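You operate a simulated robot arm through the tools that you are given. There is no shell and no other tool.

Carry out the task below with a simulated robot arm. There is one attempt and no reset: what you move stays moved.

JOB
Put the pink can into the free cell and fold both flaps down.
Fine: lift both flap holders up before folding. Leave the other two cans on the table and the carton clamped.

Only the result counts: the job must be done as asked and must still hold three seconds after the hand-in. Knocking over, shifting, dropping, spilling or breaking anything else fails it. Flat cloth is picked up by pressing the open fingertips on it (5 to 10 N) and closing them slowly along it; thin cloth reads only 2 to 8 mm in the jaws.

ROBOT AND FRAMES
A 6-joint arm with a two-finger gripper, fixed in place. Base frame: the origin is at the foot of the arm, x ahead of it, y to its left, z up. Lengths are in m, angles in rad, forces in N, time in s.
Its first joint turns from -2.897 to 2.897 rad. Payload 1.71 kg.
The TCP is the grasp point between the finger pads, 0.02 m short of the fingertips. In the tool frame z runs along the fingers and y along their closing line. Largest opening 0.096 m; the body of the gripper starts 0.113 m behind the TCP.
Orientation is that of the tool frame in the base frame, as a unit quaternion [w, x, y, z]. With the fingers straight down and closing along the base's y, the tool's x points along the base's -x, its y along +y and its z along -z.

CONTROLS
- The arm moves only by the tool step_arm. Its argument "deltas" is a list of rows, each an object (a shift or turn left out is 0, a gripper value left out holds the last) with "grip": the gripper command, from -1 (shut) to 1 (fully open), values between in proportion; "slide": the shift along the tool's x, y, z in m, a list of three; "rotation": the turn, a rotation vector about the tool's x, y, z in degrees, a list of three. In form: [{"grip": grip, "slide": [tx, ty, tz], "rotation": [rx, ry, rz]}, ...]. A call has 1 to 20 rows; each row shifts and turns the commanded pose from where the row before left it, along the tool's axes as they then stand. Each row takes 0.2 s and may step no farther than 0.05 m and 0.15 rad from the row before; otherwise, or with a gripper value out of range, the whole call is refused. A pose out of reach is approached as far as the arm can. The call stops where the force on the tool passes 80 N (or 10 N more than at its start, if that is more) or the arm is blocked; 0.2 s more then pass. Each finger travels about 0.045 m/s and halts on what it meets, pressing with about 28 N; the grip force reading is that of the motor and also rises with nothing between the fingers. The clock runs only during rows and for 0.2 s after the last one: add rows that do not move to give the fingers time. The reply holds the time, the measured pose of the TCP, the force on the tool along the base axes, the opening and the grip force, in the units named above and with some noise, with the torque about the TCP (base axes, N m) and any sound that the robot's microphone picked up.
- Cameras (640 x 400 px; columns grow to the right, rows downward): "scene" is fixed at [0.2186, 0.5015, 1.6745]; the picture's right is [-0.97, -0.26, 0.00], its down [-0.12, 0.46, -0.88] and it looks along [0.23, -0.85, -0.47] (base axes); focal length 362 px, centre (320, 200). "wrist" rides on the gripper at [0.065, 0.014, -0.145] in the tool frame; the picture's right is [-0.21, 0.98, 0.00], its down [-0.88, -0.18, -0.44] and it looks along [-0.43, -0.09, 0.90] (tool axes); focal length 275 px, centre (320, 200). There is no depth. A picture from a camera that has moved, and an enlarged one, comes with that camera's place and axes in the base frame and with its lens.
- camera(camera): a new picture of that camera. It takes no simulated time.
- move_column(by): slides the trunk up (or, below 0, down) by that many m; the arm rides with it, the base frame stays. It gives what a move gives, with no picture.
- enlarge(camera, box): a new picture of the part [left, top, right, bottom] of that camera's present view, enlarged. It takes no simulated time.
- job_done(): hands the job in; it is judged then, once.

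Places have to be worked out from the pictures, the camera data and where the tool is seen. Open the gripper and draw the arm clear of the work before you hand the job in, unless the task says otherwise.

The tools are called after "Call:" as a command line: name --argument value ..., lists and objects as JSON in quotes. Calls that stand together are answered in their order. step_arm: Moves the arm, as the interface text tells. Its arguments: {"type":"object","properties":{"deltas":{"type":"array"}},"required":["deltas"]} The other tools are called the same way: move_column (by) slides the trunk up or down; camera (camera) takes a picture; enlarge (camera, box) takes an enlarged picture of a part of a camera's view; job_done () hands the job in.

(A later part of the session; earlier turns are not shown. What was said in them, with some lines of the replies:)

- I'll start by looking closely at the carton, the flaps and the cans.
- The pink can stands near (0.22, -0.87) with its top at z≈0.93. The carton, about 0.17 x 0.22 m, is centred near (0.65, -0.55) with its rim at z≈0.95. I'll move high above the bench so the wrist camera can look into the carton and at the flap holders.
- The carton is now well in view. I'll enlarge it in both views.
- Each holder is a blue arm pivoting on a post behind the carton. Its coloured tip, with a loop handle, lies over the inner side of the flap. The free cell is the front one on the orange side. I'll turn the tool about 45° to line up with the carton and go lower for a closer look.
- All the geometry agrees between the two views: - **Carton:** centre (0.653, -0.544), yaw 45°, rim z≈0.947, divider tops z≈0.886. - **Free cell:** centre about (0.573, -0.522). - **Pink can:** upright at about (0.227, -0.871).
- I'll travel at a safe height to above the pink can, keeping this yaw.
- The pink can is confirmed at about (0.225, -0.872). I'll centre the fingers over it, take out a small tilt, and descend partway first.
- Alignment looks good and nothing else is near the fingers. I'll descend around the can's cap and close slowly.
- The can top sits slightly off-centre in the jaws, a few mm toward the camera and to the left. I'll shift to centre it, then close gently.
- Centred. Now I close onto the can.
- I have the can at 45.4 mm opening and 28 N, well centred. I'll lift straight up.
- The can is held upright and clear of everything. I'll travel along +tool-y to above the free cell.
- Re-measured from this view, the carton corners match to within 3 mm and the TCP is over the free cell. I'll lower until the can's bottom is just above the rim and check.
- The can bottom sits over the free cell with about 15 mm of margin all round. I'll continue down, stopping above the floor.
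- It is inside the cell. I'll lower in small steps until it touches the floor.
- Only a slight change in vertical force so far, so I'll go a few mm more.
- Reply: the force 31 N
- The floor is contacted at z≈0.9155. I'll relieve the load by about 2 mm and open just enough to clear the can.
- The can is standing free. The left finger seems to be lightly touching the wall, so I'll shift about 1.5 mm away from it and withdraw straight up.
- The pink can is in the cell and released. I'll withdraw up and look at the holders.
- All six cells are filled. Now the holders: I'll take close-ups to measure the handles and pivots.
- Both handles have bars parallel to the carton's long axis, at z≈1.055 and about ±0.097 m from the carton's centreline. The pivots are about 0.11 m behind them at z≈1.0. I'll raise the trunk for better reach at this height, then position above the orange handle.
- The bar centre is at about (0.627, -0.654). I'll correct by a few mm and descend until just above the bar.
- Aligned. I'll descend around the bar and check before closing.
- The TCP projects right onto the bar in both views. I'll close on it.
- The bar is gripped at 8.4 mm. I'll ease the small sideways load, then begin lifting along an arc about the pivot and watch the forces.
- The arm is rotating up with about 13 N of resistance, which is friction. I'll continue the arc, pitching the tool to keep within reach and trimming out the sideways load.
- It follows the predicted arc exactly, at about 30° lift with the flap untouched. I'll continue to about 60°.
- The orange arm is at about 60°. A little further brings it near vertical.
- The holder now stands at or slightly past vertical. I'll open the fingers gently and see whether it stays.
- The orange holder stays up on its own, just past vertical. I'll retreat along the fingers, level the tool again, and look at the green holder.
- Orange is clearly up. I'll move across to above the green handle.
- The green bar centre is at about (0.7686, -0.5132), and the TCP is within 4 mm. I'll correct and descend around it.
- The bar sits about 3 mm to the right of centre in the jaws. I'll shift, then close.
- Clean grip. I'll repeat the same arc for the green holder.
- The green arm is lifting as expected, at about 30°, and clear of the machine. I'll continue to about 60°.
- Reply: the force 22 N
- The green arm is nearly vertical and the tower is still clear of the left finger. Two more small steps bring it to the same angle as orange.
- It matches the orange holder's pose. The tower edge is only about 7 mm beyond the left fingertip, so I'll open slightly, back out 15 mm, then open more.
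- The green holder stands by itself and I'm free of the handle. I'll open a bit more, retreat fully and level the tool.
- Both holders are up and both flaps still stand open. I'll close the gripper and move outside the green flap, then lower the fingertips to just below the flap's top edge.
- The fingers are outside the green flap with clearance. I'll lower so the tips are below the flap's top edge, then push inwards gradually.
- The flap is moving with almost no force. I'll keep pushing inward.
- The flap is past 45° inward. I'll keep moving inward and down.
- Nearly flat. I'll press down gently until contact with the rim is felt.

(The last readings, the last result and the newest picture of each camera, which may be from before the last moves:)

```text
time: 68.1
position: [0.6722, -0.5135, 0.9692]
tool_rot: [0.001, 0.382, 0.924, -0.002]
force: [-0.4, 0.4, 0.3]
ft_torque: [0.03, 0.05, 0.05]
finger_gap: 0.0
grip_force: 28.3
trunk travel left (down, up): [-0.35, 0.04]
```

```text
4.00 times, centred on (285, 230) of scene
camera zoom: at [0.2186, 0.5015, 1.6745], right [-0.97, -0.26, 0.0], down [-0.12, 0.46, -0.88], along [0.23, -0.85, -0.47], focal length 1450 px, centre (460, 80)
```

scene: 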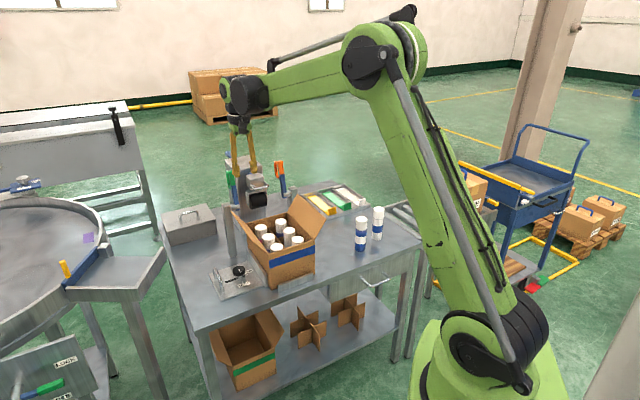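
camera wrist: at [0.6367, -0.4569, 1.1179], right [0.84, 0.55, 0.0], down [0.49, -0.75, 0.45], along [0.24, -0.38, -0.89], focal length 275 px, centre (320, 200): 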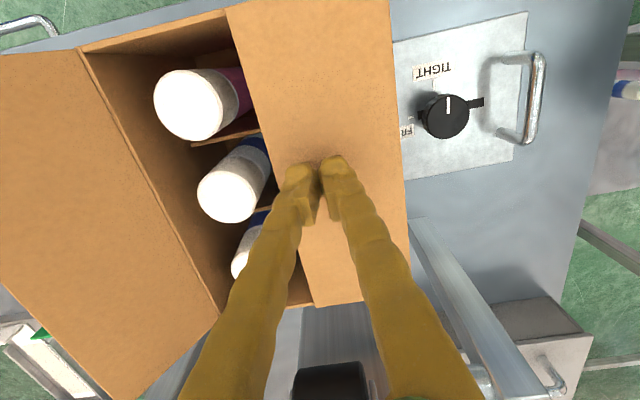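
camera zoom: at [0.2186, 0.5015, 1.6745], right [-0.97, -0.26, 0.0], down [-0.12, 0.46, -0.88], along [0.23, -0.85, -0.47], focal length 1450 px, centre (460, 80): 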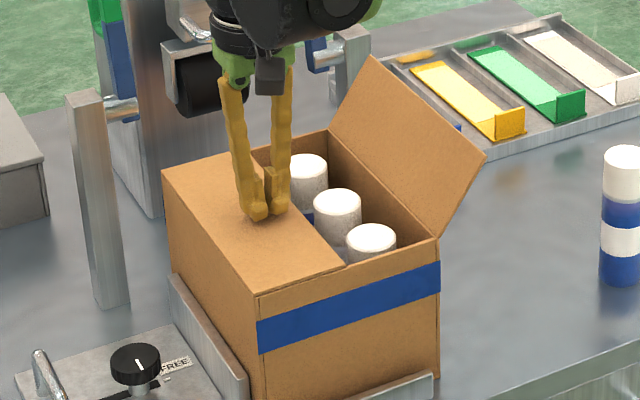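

It looks flush with the rim, but no force has registered yet. I'll press down in 2 mm steps until it does.

Call:
step_arm --deltas '[{"slide": [0, 0, 0.002]}, {"slide": [0, 0, 0.002]}, {}]'

Call:
camera --camera "wrist"

```text
time: 68.9
position: [0.6716, -0.5138, 0.963]
tool_rot: [0.001, 0.383, 0.924, -0.002]
force: [1.0, 0.7, 0.5]
ft_torque: [-0.01, -0.02, 0.0]
finger_gap: 0.0
grip_force: 27.9
trunk travel left (down, up): [-0.35, 0.04]
```

```text
taken
camera wrist: at [0.636, -0.4573, 1.1082], right [0.84, 0.55, 0.0], down [0.49, -0.75, 0.45], along [0.24, -0.38, -0.89], focal length 275 px, centre (320, 200)
```

wrist: 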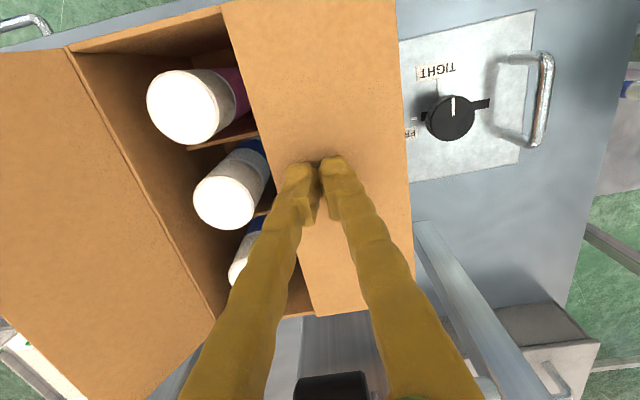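

Call:
enlarge --camera "scene" --box '[255, 205, 325, 260]'

Call:
enlarge --camera "wrist" --box '[60, 0, 260, 150]'

```text
7.27 times, centred on (290, 232) of scene
camera zoom: at [0.2186, 0.5015, 1.6745], right [-0.97, -0.26, 0.0], down [-0.12, 0.46, -0.88], along [0.23, -0.85, -0.47], focal length 2636 px, centre (538, -36)
```

zoom: 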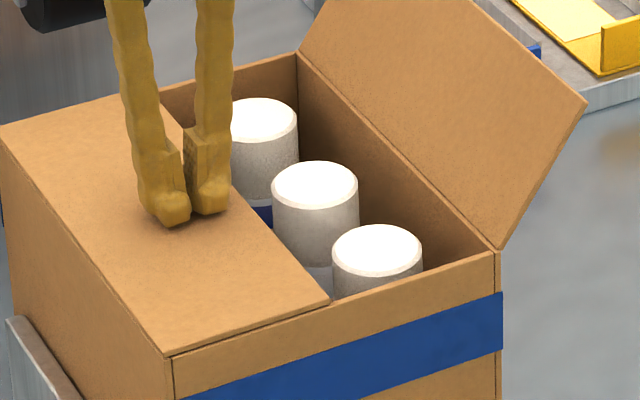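

```text
2.67 times, centred on (160, 75) of wrist
camera zoom: at [0.636, -0.4573, 1.1082], right [0.84, 0.55, 0.0], down [0.49, -0.75, 0.45], along [0.24, -0.38, -0.89], focal length 734 px, centre (747, 533)
```

zoom: 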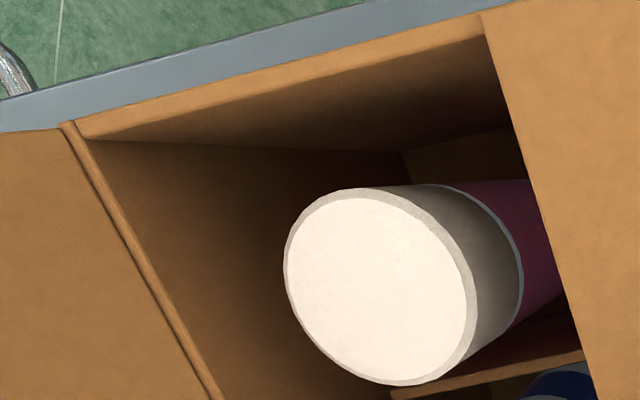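

The flap is flush to within about 2 mm. I'll press 1–2 mm more to seat it.

Call:
step_arm --deltas '[{"slide": [0, 0, 0.0015]}, {"slide": [0, 0, 0.0015]}, {}]'

Call:
enlarge --camera "scene" --box '[255, 205, 325, 260]'

```text
time: 69.7
position: [0.6722, -0.512, 0.9624]
tool_rot: [0.002, 0.383, 0.924, -0.001]
force: [2.1, -0.9, 18.5]
ft_torque: [0.01, -0.03, -0.01]
finger_gap: 0.006
grip_force: 28.1
trunk travel left (down, up): [-0.35, 0.04]
```

```text
7.27 times, centred on (290, 232) of scene
camera zoom: at [0.2186, 0.5015, 1.6745], right [-0.97, -0.26, 0.0], down [-0.12, 0.46, -0.88], along [0.23, -0.85, -0.47], focal length 2636 px, centre (538, -36)
```

zoom: 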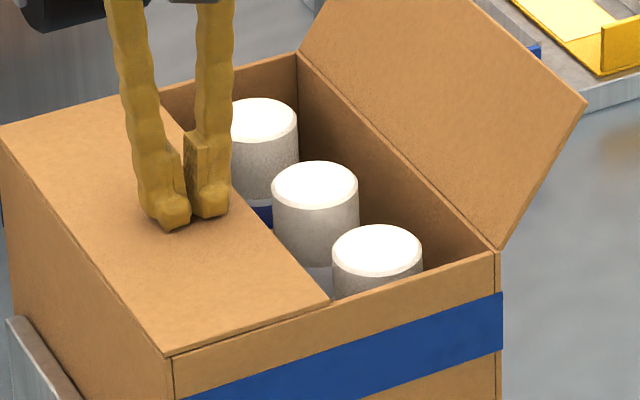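

The flap is seated against its stop at 18 N. I'll lift off and check that it stays down.

Call:
step_arm --deltas '[{"slide": [0, 0, -0.005]}, {"slide": [0, 0, -0.03]}, {"slide": [0, 0, -0.04]}, {"slide": [0, 0, -0.04]}, {"slide": [0, 0, -0.03]}, {}, {}, {}]'

Call:
enlarge --camera "scene" --box '[200, 140, 340, 280]'

Call:
camera --camera "wrist"

```text
time: 71.5
position: [0.6717, -0.5159, 1.1075]
tool_rot: [0.001, 0.383, 0.924, -0.001]
force: [-0.6, 1.0, -0.4]
ft_torque: [-0.01, 0.0, 0.01]
finger_gap: 0.0002
grip_force: 28.0
trunk travel left (down, up): [-0.35, 0.04]
```

```text
2.86 times, centred on (270, 210) of scene
camera zoom: at [0.2186, 0.5015, 1.6745], right [-0.97, -0.26, 0.0], down [-0.12, 0.46, -0.88], along [0.23, -0.85, -0.47], focal length 1035 px, centre (463, 171)
```

zoom: 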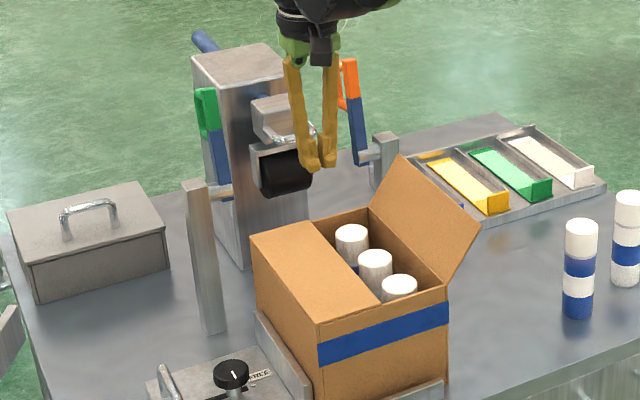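

```text
taken
camera wrist: at [0.6349, -0.46, 1.2519], right [0.84, 0.55, 0.0], down [0.49, -0.75, 0.45], along [0.24, -0.38, -0.89], focal length 275 px, centre (320, 200)
```

wrist: 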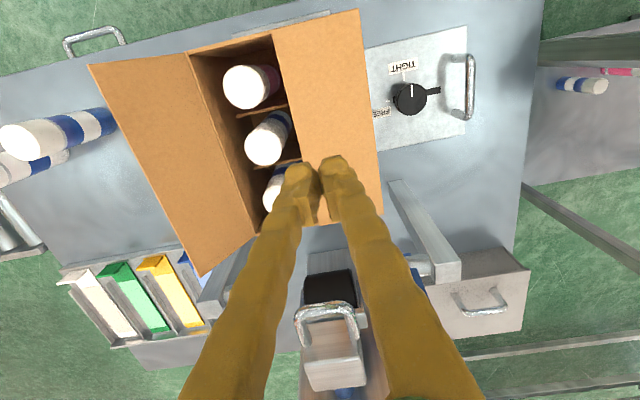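

The green flap stays flat. Now I'll cross over to outside the orange flap and lower.

Call:
step_arm --deltas '[{"slide": [0, -0.044, 0]}, {"slide": [0, -0.044, 0]}, {"slide": [0, -0.044, 0]}, {"slide": [0, -0.044, 0]}, {"slide": [0, -0.042, 0]}, {}, {"slide": [0, 0, 0.04]}, {"slide": [0, 0, 0.04]}, {"slide": [0, 0, 0.022]}, {}, {}]'

Call:
camera --camera "wrist"

Call:
enlarge --camera "scene" --box '[230, 140, 390, 280]'

```text
time: 73.9
position: [0.52, -0.668, 1.0051]
tool_rot: [0.002, 0.383, 0.924, -0.001]
force: [-0.2, 0.0, -0.5]
ft_torque: [0.01, 0.02, -0.01]
finger_gap: 0.0001
grip_force: 28.2
trunk travel left (down, up): [-0.35, 0.04]
```

```text
taken
camera wrist: at [0.4836, -0.6119, 1.1495], right [0.84, 0.55, 0.0], down [0.49, -0.75, 0.45], along [0.24, -0.38, -0.89], focal length 275 px, centre (320, 200)
```

wrist: 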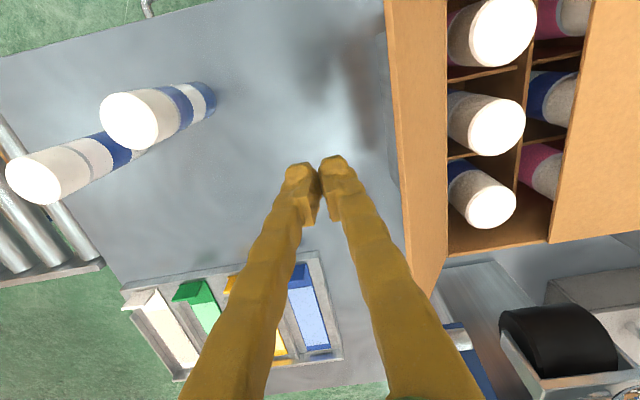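

```text
2.86 times, centred on (310, 210) of scene
camera zoom: at [0.2186, 0.5015, 1.6745], right [-0.97, -0.26, 0.0], down [-0.12, 0.46, -0.88], along [0.23, -0.85, -0.47], focal length 1035 px, centre (349, 171)
```

zoom: 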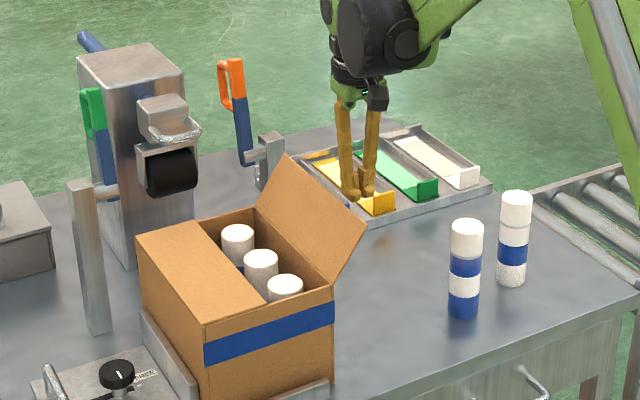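

In position outside the orange flap. I'll push it inward with the mirrored motion.

Call:
step_arm --deltas '[{"slide": [0, 0.015, 0]}, {"slide": [0, 0.015, 0]}, {"slide": [0, 0.012, 0]}, {"slide": [0, 0.012, 0]}, {"slide": [0, 0.012, 0]}, {"slide": [0, 0.012, 0]}, {"slide": [0, 0.012, 0]}, {"slide": [0, 0.011, 0]}, {}]'

Call:
camera --camera "wrist"

Call:
enlarge --camera "scene" --box '[200, 140, 340, 280]'

```text
time: 75.9
position: [0.5906, -0.5962, 1.0057]
tool_rot: [0.001, 0.382, 0.924, -0.001]
force: [-0.4, -0.1, -0.1]
ft_torque: [0.0, 0.01, 0.02]
finger_gap: 0.0
grip_force: 27.8
trunk travel left (down, up): [-0.35, 0.04]
```

```text
taken
camera wrist: at [0.553, -0.5402, 1.1491], right [0.84, 0.55, 0.0], down [0.49, -0.75, 0.45], along [0.24, -0.38, -0.89], focal length 275 px, centre (320, 200)
```

wrist: 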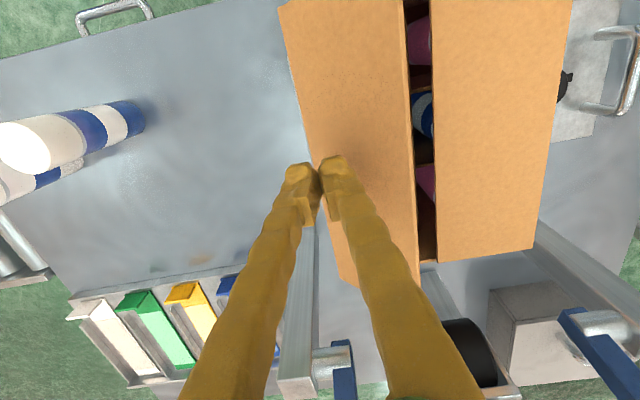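

```text
2.86 times, centred on (270, 210) of scene
camera zoom: at [0.2186, 0.5015, 1.6745], right [-0.97, -0.26, 0.0], down [-0.12, 0.46, -0.88], along [0.23, -0.85, -0.47], focal length 1035 px, centre (463, 171)
```

zoom: 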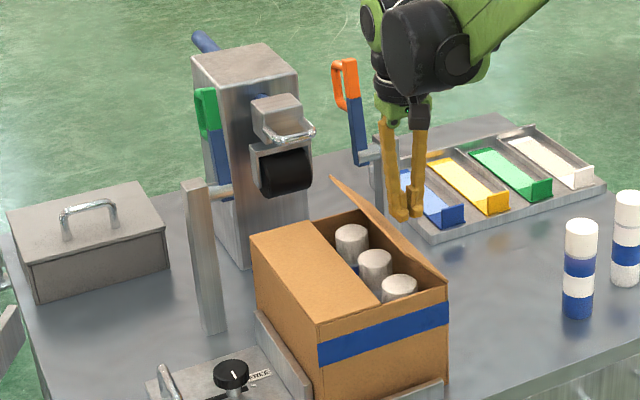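

Call:
step_arm --deltas '[{"slide": [0, 0.012, 0.003]}, {"slide": [0, 0.012, 0.004]}, {"slide": [0, 0.012, 0.005]}, {"slide": [0, 0.008, 0.006]}, {"slide": [0, 0.003, 0.005]}, {"slide": [0, 0.002, 0.005]}, {"slide": [0, 0, 0.004]}, {}]'

Call:
camera --camera "wrist"

Call:
enlarge --camera "scene" --box '[230, 180, 340, 280]'

```text
time: 77.7
position: [0.6238, -0.5615, 0.9732]
tool_rot: [0.001, 0.383, 0.924, -0.001]
force: [0.0, 0.5, 0.4]
ft_torque: [0.01, 0.01, -0.04]
finger_gap: 0.0
grip_force: 28.1
trunk travel left (down, up): [-0.35, 0.04]
```

```text
taken
camera wrist: at [0.5876, -0.505, 1.1176], right [0.84, 0.55, 0.0], down [0.49, -0.75, 0.45], along [0.24, -0.38, -0.89], focal length 275 px, centre (320, 200)
```

wrist: 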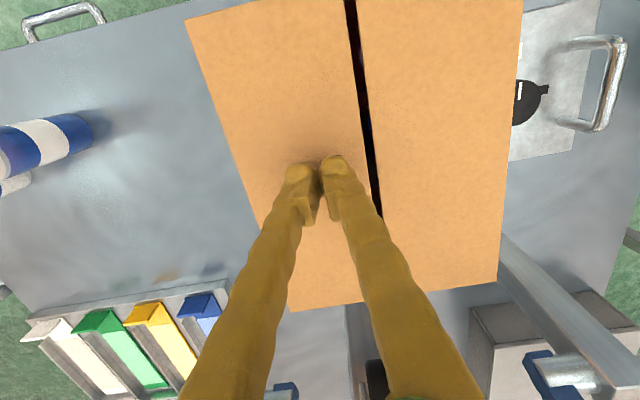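

```text
4.00 times, centred on (285, 230) of scene
camera zoom: at [0.2186, 0.5015, 1.6745], right [-0.97, -0.26, 0.0], down [-0.12, 0.46, -0.88], along [0.23, -0.85, -0.47], focal length 1450 px, centre (460, 80)
```

zoom: 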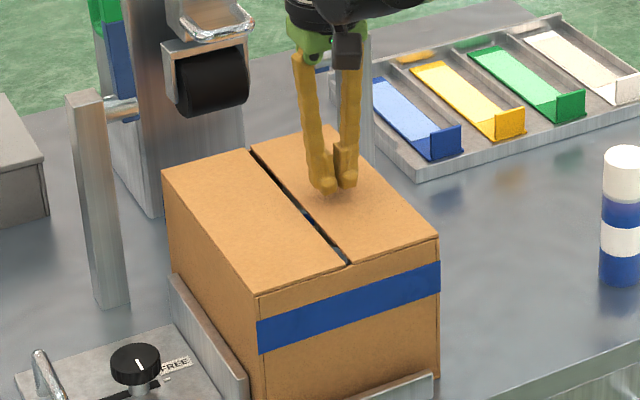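

The orange flap is nearly flat. I'll press down in small steps to seat it, as on the other side where contact came at TCP z≈0.962.

Call:
step_arm --deltas '[{"slide": [0, 0, 0.003]}, {"slide": [0, 0, 0.003]}, {"slide": [0, 0, 0.002]}, {}]'

Call:
step_arm --deltas '[{"slide": [0, 0, 0.0015]}, {}]'

```text
time: 78.7
position: [0.6243, -0.561, 0.9648]
tool_rot: [0.001, 0.383, 0.924, -0.002]
force: [0.3, 0.4, 1.4]
ft_torque: [0.0, -0.01, -0.02]
finger_gap: 0.0002
grip_force: 28.5
trunk travel left (down, up): [-0.35, 0.04]
```

```text
time: 79.3
position: [0.6238, -0.5606, 0.9641]
tool_rot: [0.002, 0.382, 0.924, -0.002]
force: [-1.0, 0.7, -0.3]
ft_torque: [-0.01, -0.05, -0.02]
finger_gap: 0.0002
grip_force: 27.9
trunk travel left (down, up): [-0.35, 0.04]
```

Call:
step_arm --deltas '[{"slide": [0, 0, 0.0015]}, {"slide": [0, 0, 0.001]}, {}]'

Call:
enlarge --camera "scene" --box '[255, 205, 325, 260]'

```text
time: 80.1
position: [0.6242, -0.5598, 0.962]
tool_rot: [0.002, 0.383, 0.924, -0.003]
force: [7.3, -7.9, 26.0]
ft_torque: [-0.2, -0.13, 0.03]
finger_gap: 0.0061
grip_force: 28.1
trunk travel left (down, up): [-0.35, 0.04]
```

```text
7.27 times, centred on (290, 232) of scene
camera zoom: at [0.2186, 0.5015, 1.6745], right [-0.97, -0.26, 0.0], down [-0.12, 0.46, -0.88], along [0.23, -0.85, -0.47], focal length 2636 px, centre (538, -36)
```

zoom: 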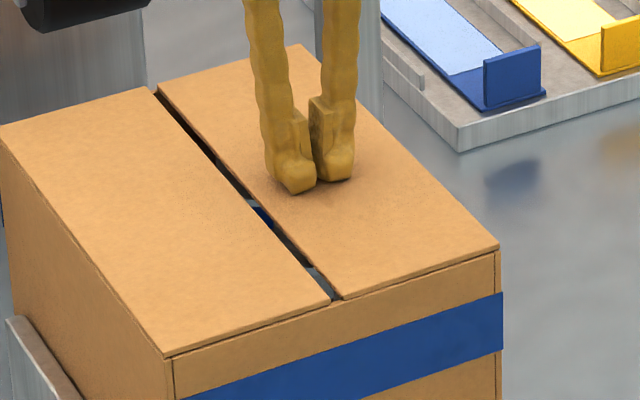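

The orange flap is seated at 26 N. I'll lift straight off, open the gripper high up, draw clear and check.

Call:
step_arm --deltas '[{"slide": [0, 0, -0.005]}, {"slide": [0, 0, -0.03]}, {"slide": [0, 0, -0.04]}, {"slide": [0, 0, -0.045]}, {"slide": [0, 0, -0.045]}, {"slide": [0, 0, -0.045]}, {"slide": [0.03, 0, -0.03], "grip": 0.5}, {"slide": [0.045, 0, -0.01]}, {"slide": [0.045, 0, 0]}, {"slide": [0.045, 0, 0]}, {"slide": [0.045, 0, 0]}, {}, {}, {}]'

Call:
camera --camera "scene"

Call:
camera --camera "wrist"

Call:
enlarge --camera "scene" --box '[200, 140, 400, 290]'

```text
time: 83.1
position: [0.4756, -0.408, 1.2084]
tool_rot: [0.001, 0.383, 0.924, -0.001]
force: [-0.5, 0.0, -0.5]
ft_torque: [0.0, -0.04, -0.01]
finger_gap: 0.0721
grip_force: 0.1
trunk travel left (down, up): [-0.35, 0.04]
```

```text
taken
```

scene: 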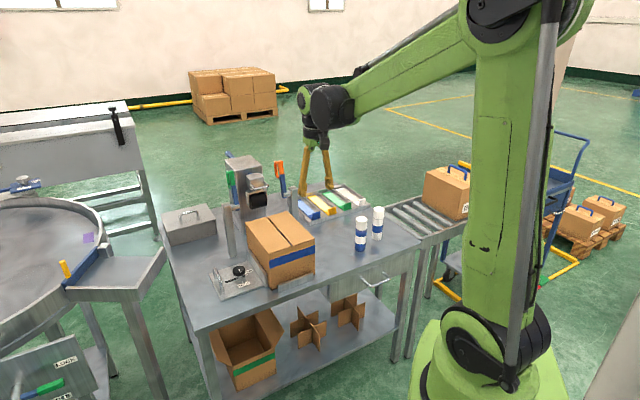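

```text
taken
camera wrist: at [0.4386, -0.352, 1.3528], right [0.84, 0.55, 0.0], down [0.49, -0.75, 0.45], along [0.24, -0.38, -0.89], focal length 275 px, centre (320, 200)
```

wrist: 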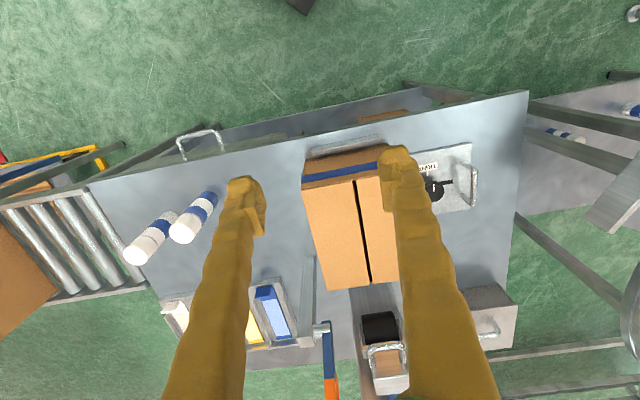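

```text
2.67 times, centred on (300, 215) of scene
camera zoom: at [0.2186, 0.5015, 1.6745], right [-0.97, -0.26, 0.0], down [-0.12, 0.46, -0.88], along [0.23, -0.85, -0.47], focal length 966 px, centre (373, 160)
```

zoom: 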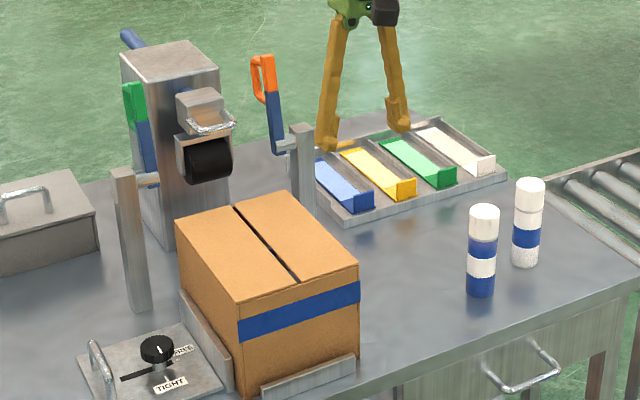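

All checks pass:
- Both flaps have stayed flat since release.
- Both holders are still up.
- The carton is still clamped, with the knob untouched.
- The two blue-banded cans stand where they were.
- The gripper is open and clear of the work.

I'm handing the job in.

Call:
job_done

```text
The job is handed in.
```

The pink can is in the free front cell and both flaps are folded flat. I've handed the job in; the tool confirmed the hand-in but gave no verdict.

- **Can:** it stands on the carton floor, and all six cells are now filled.
- **Holders:** I lifted both before folding. They stay up on their own, just past vertical.
- **Flaps:** I pressed both down until they met firm resistance. They were still flat in the last pictures, about 3 seconds after I lifted off the second one.
- **Left alone:** the other two cans stand where they were on the table, and the carton is still clamped with its knob untouched.

The gripper is open and drawn clear of the work. I raised the trunk 0.1 m to reach the holders and left it there.
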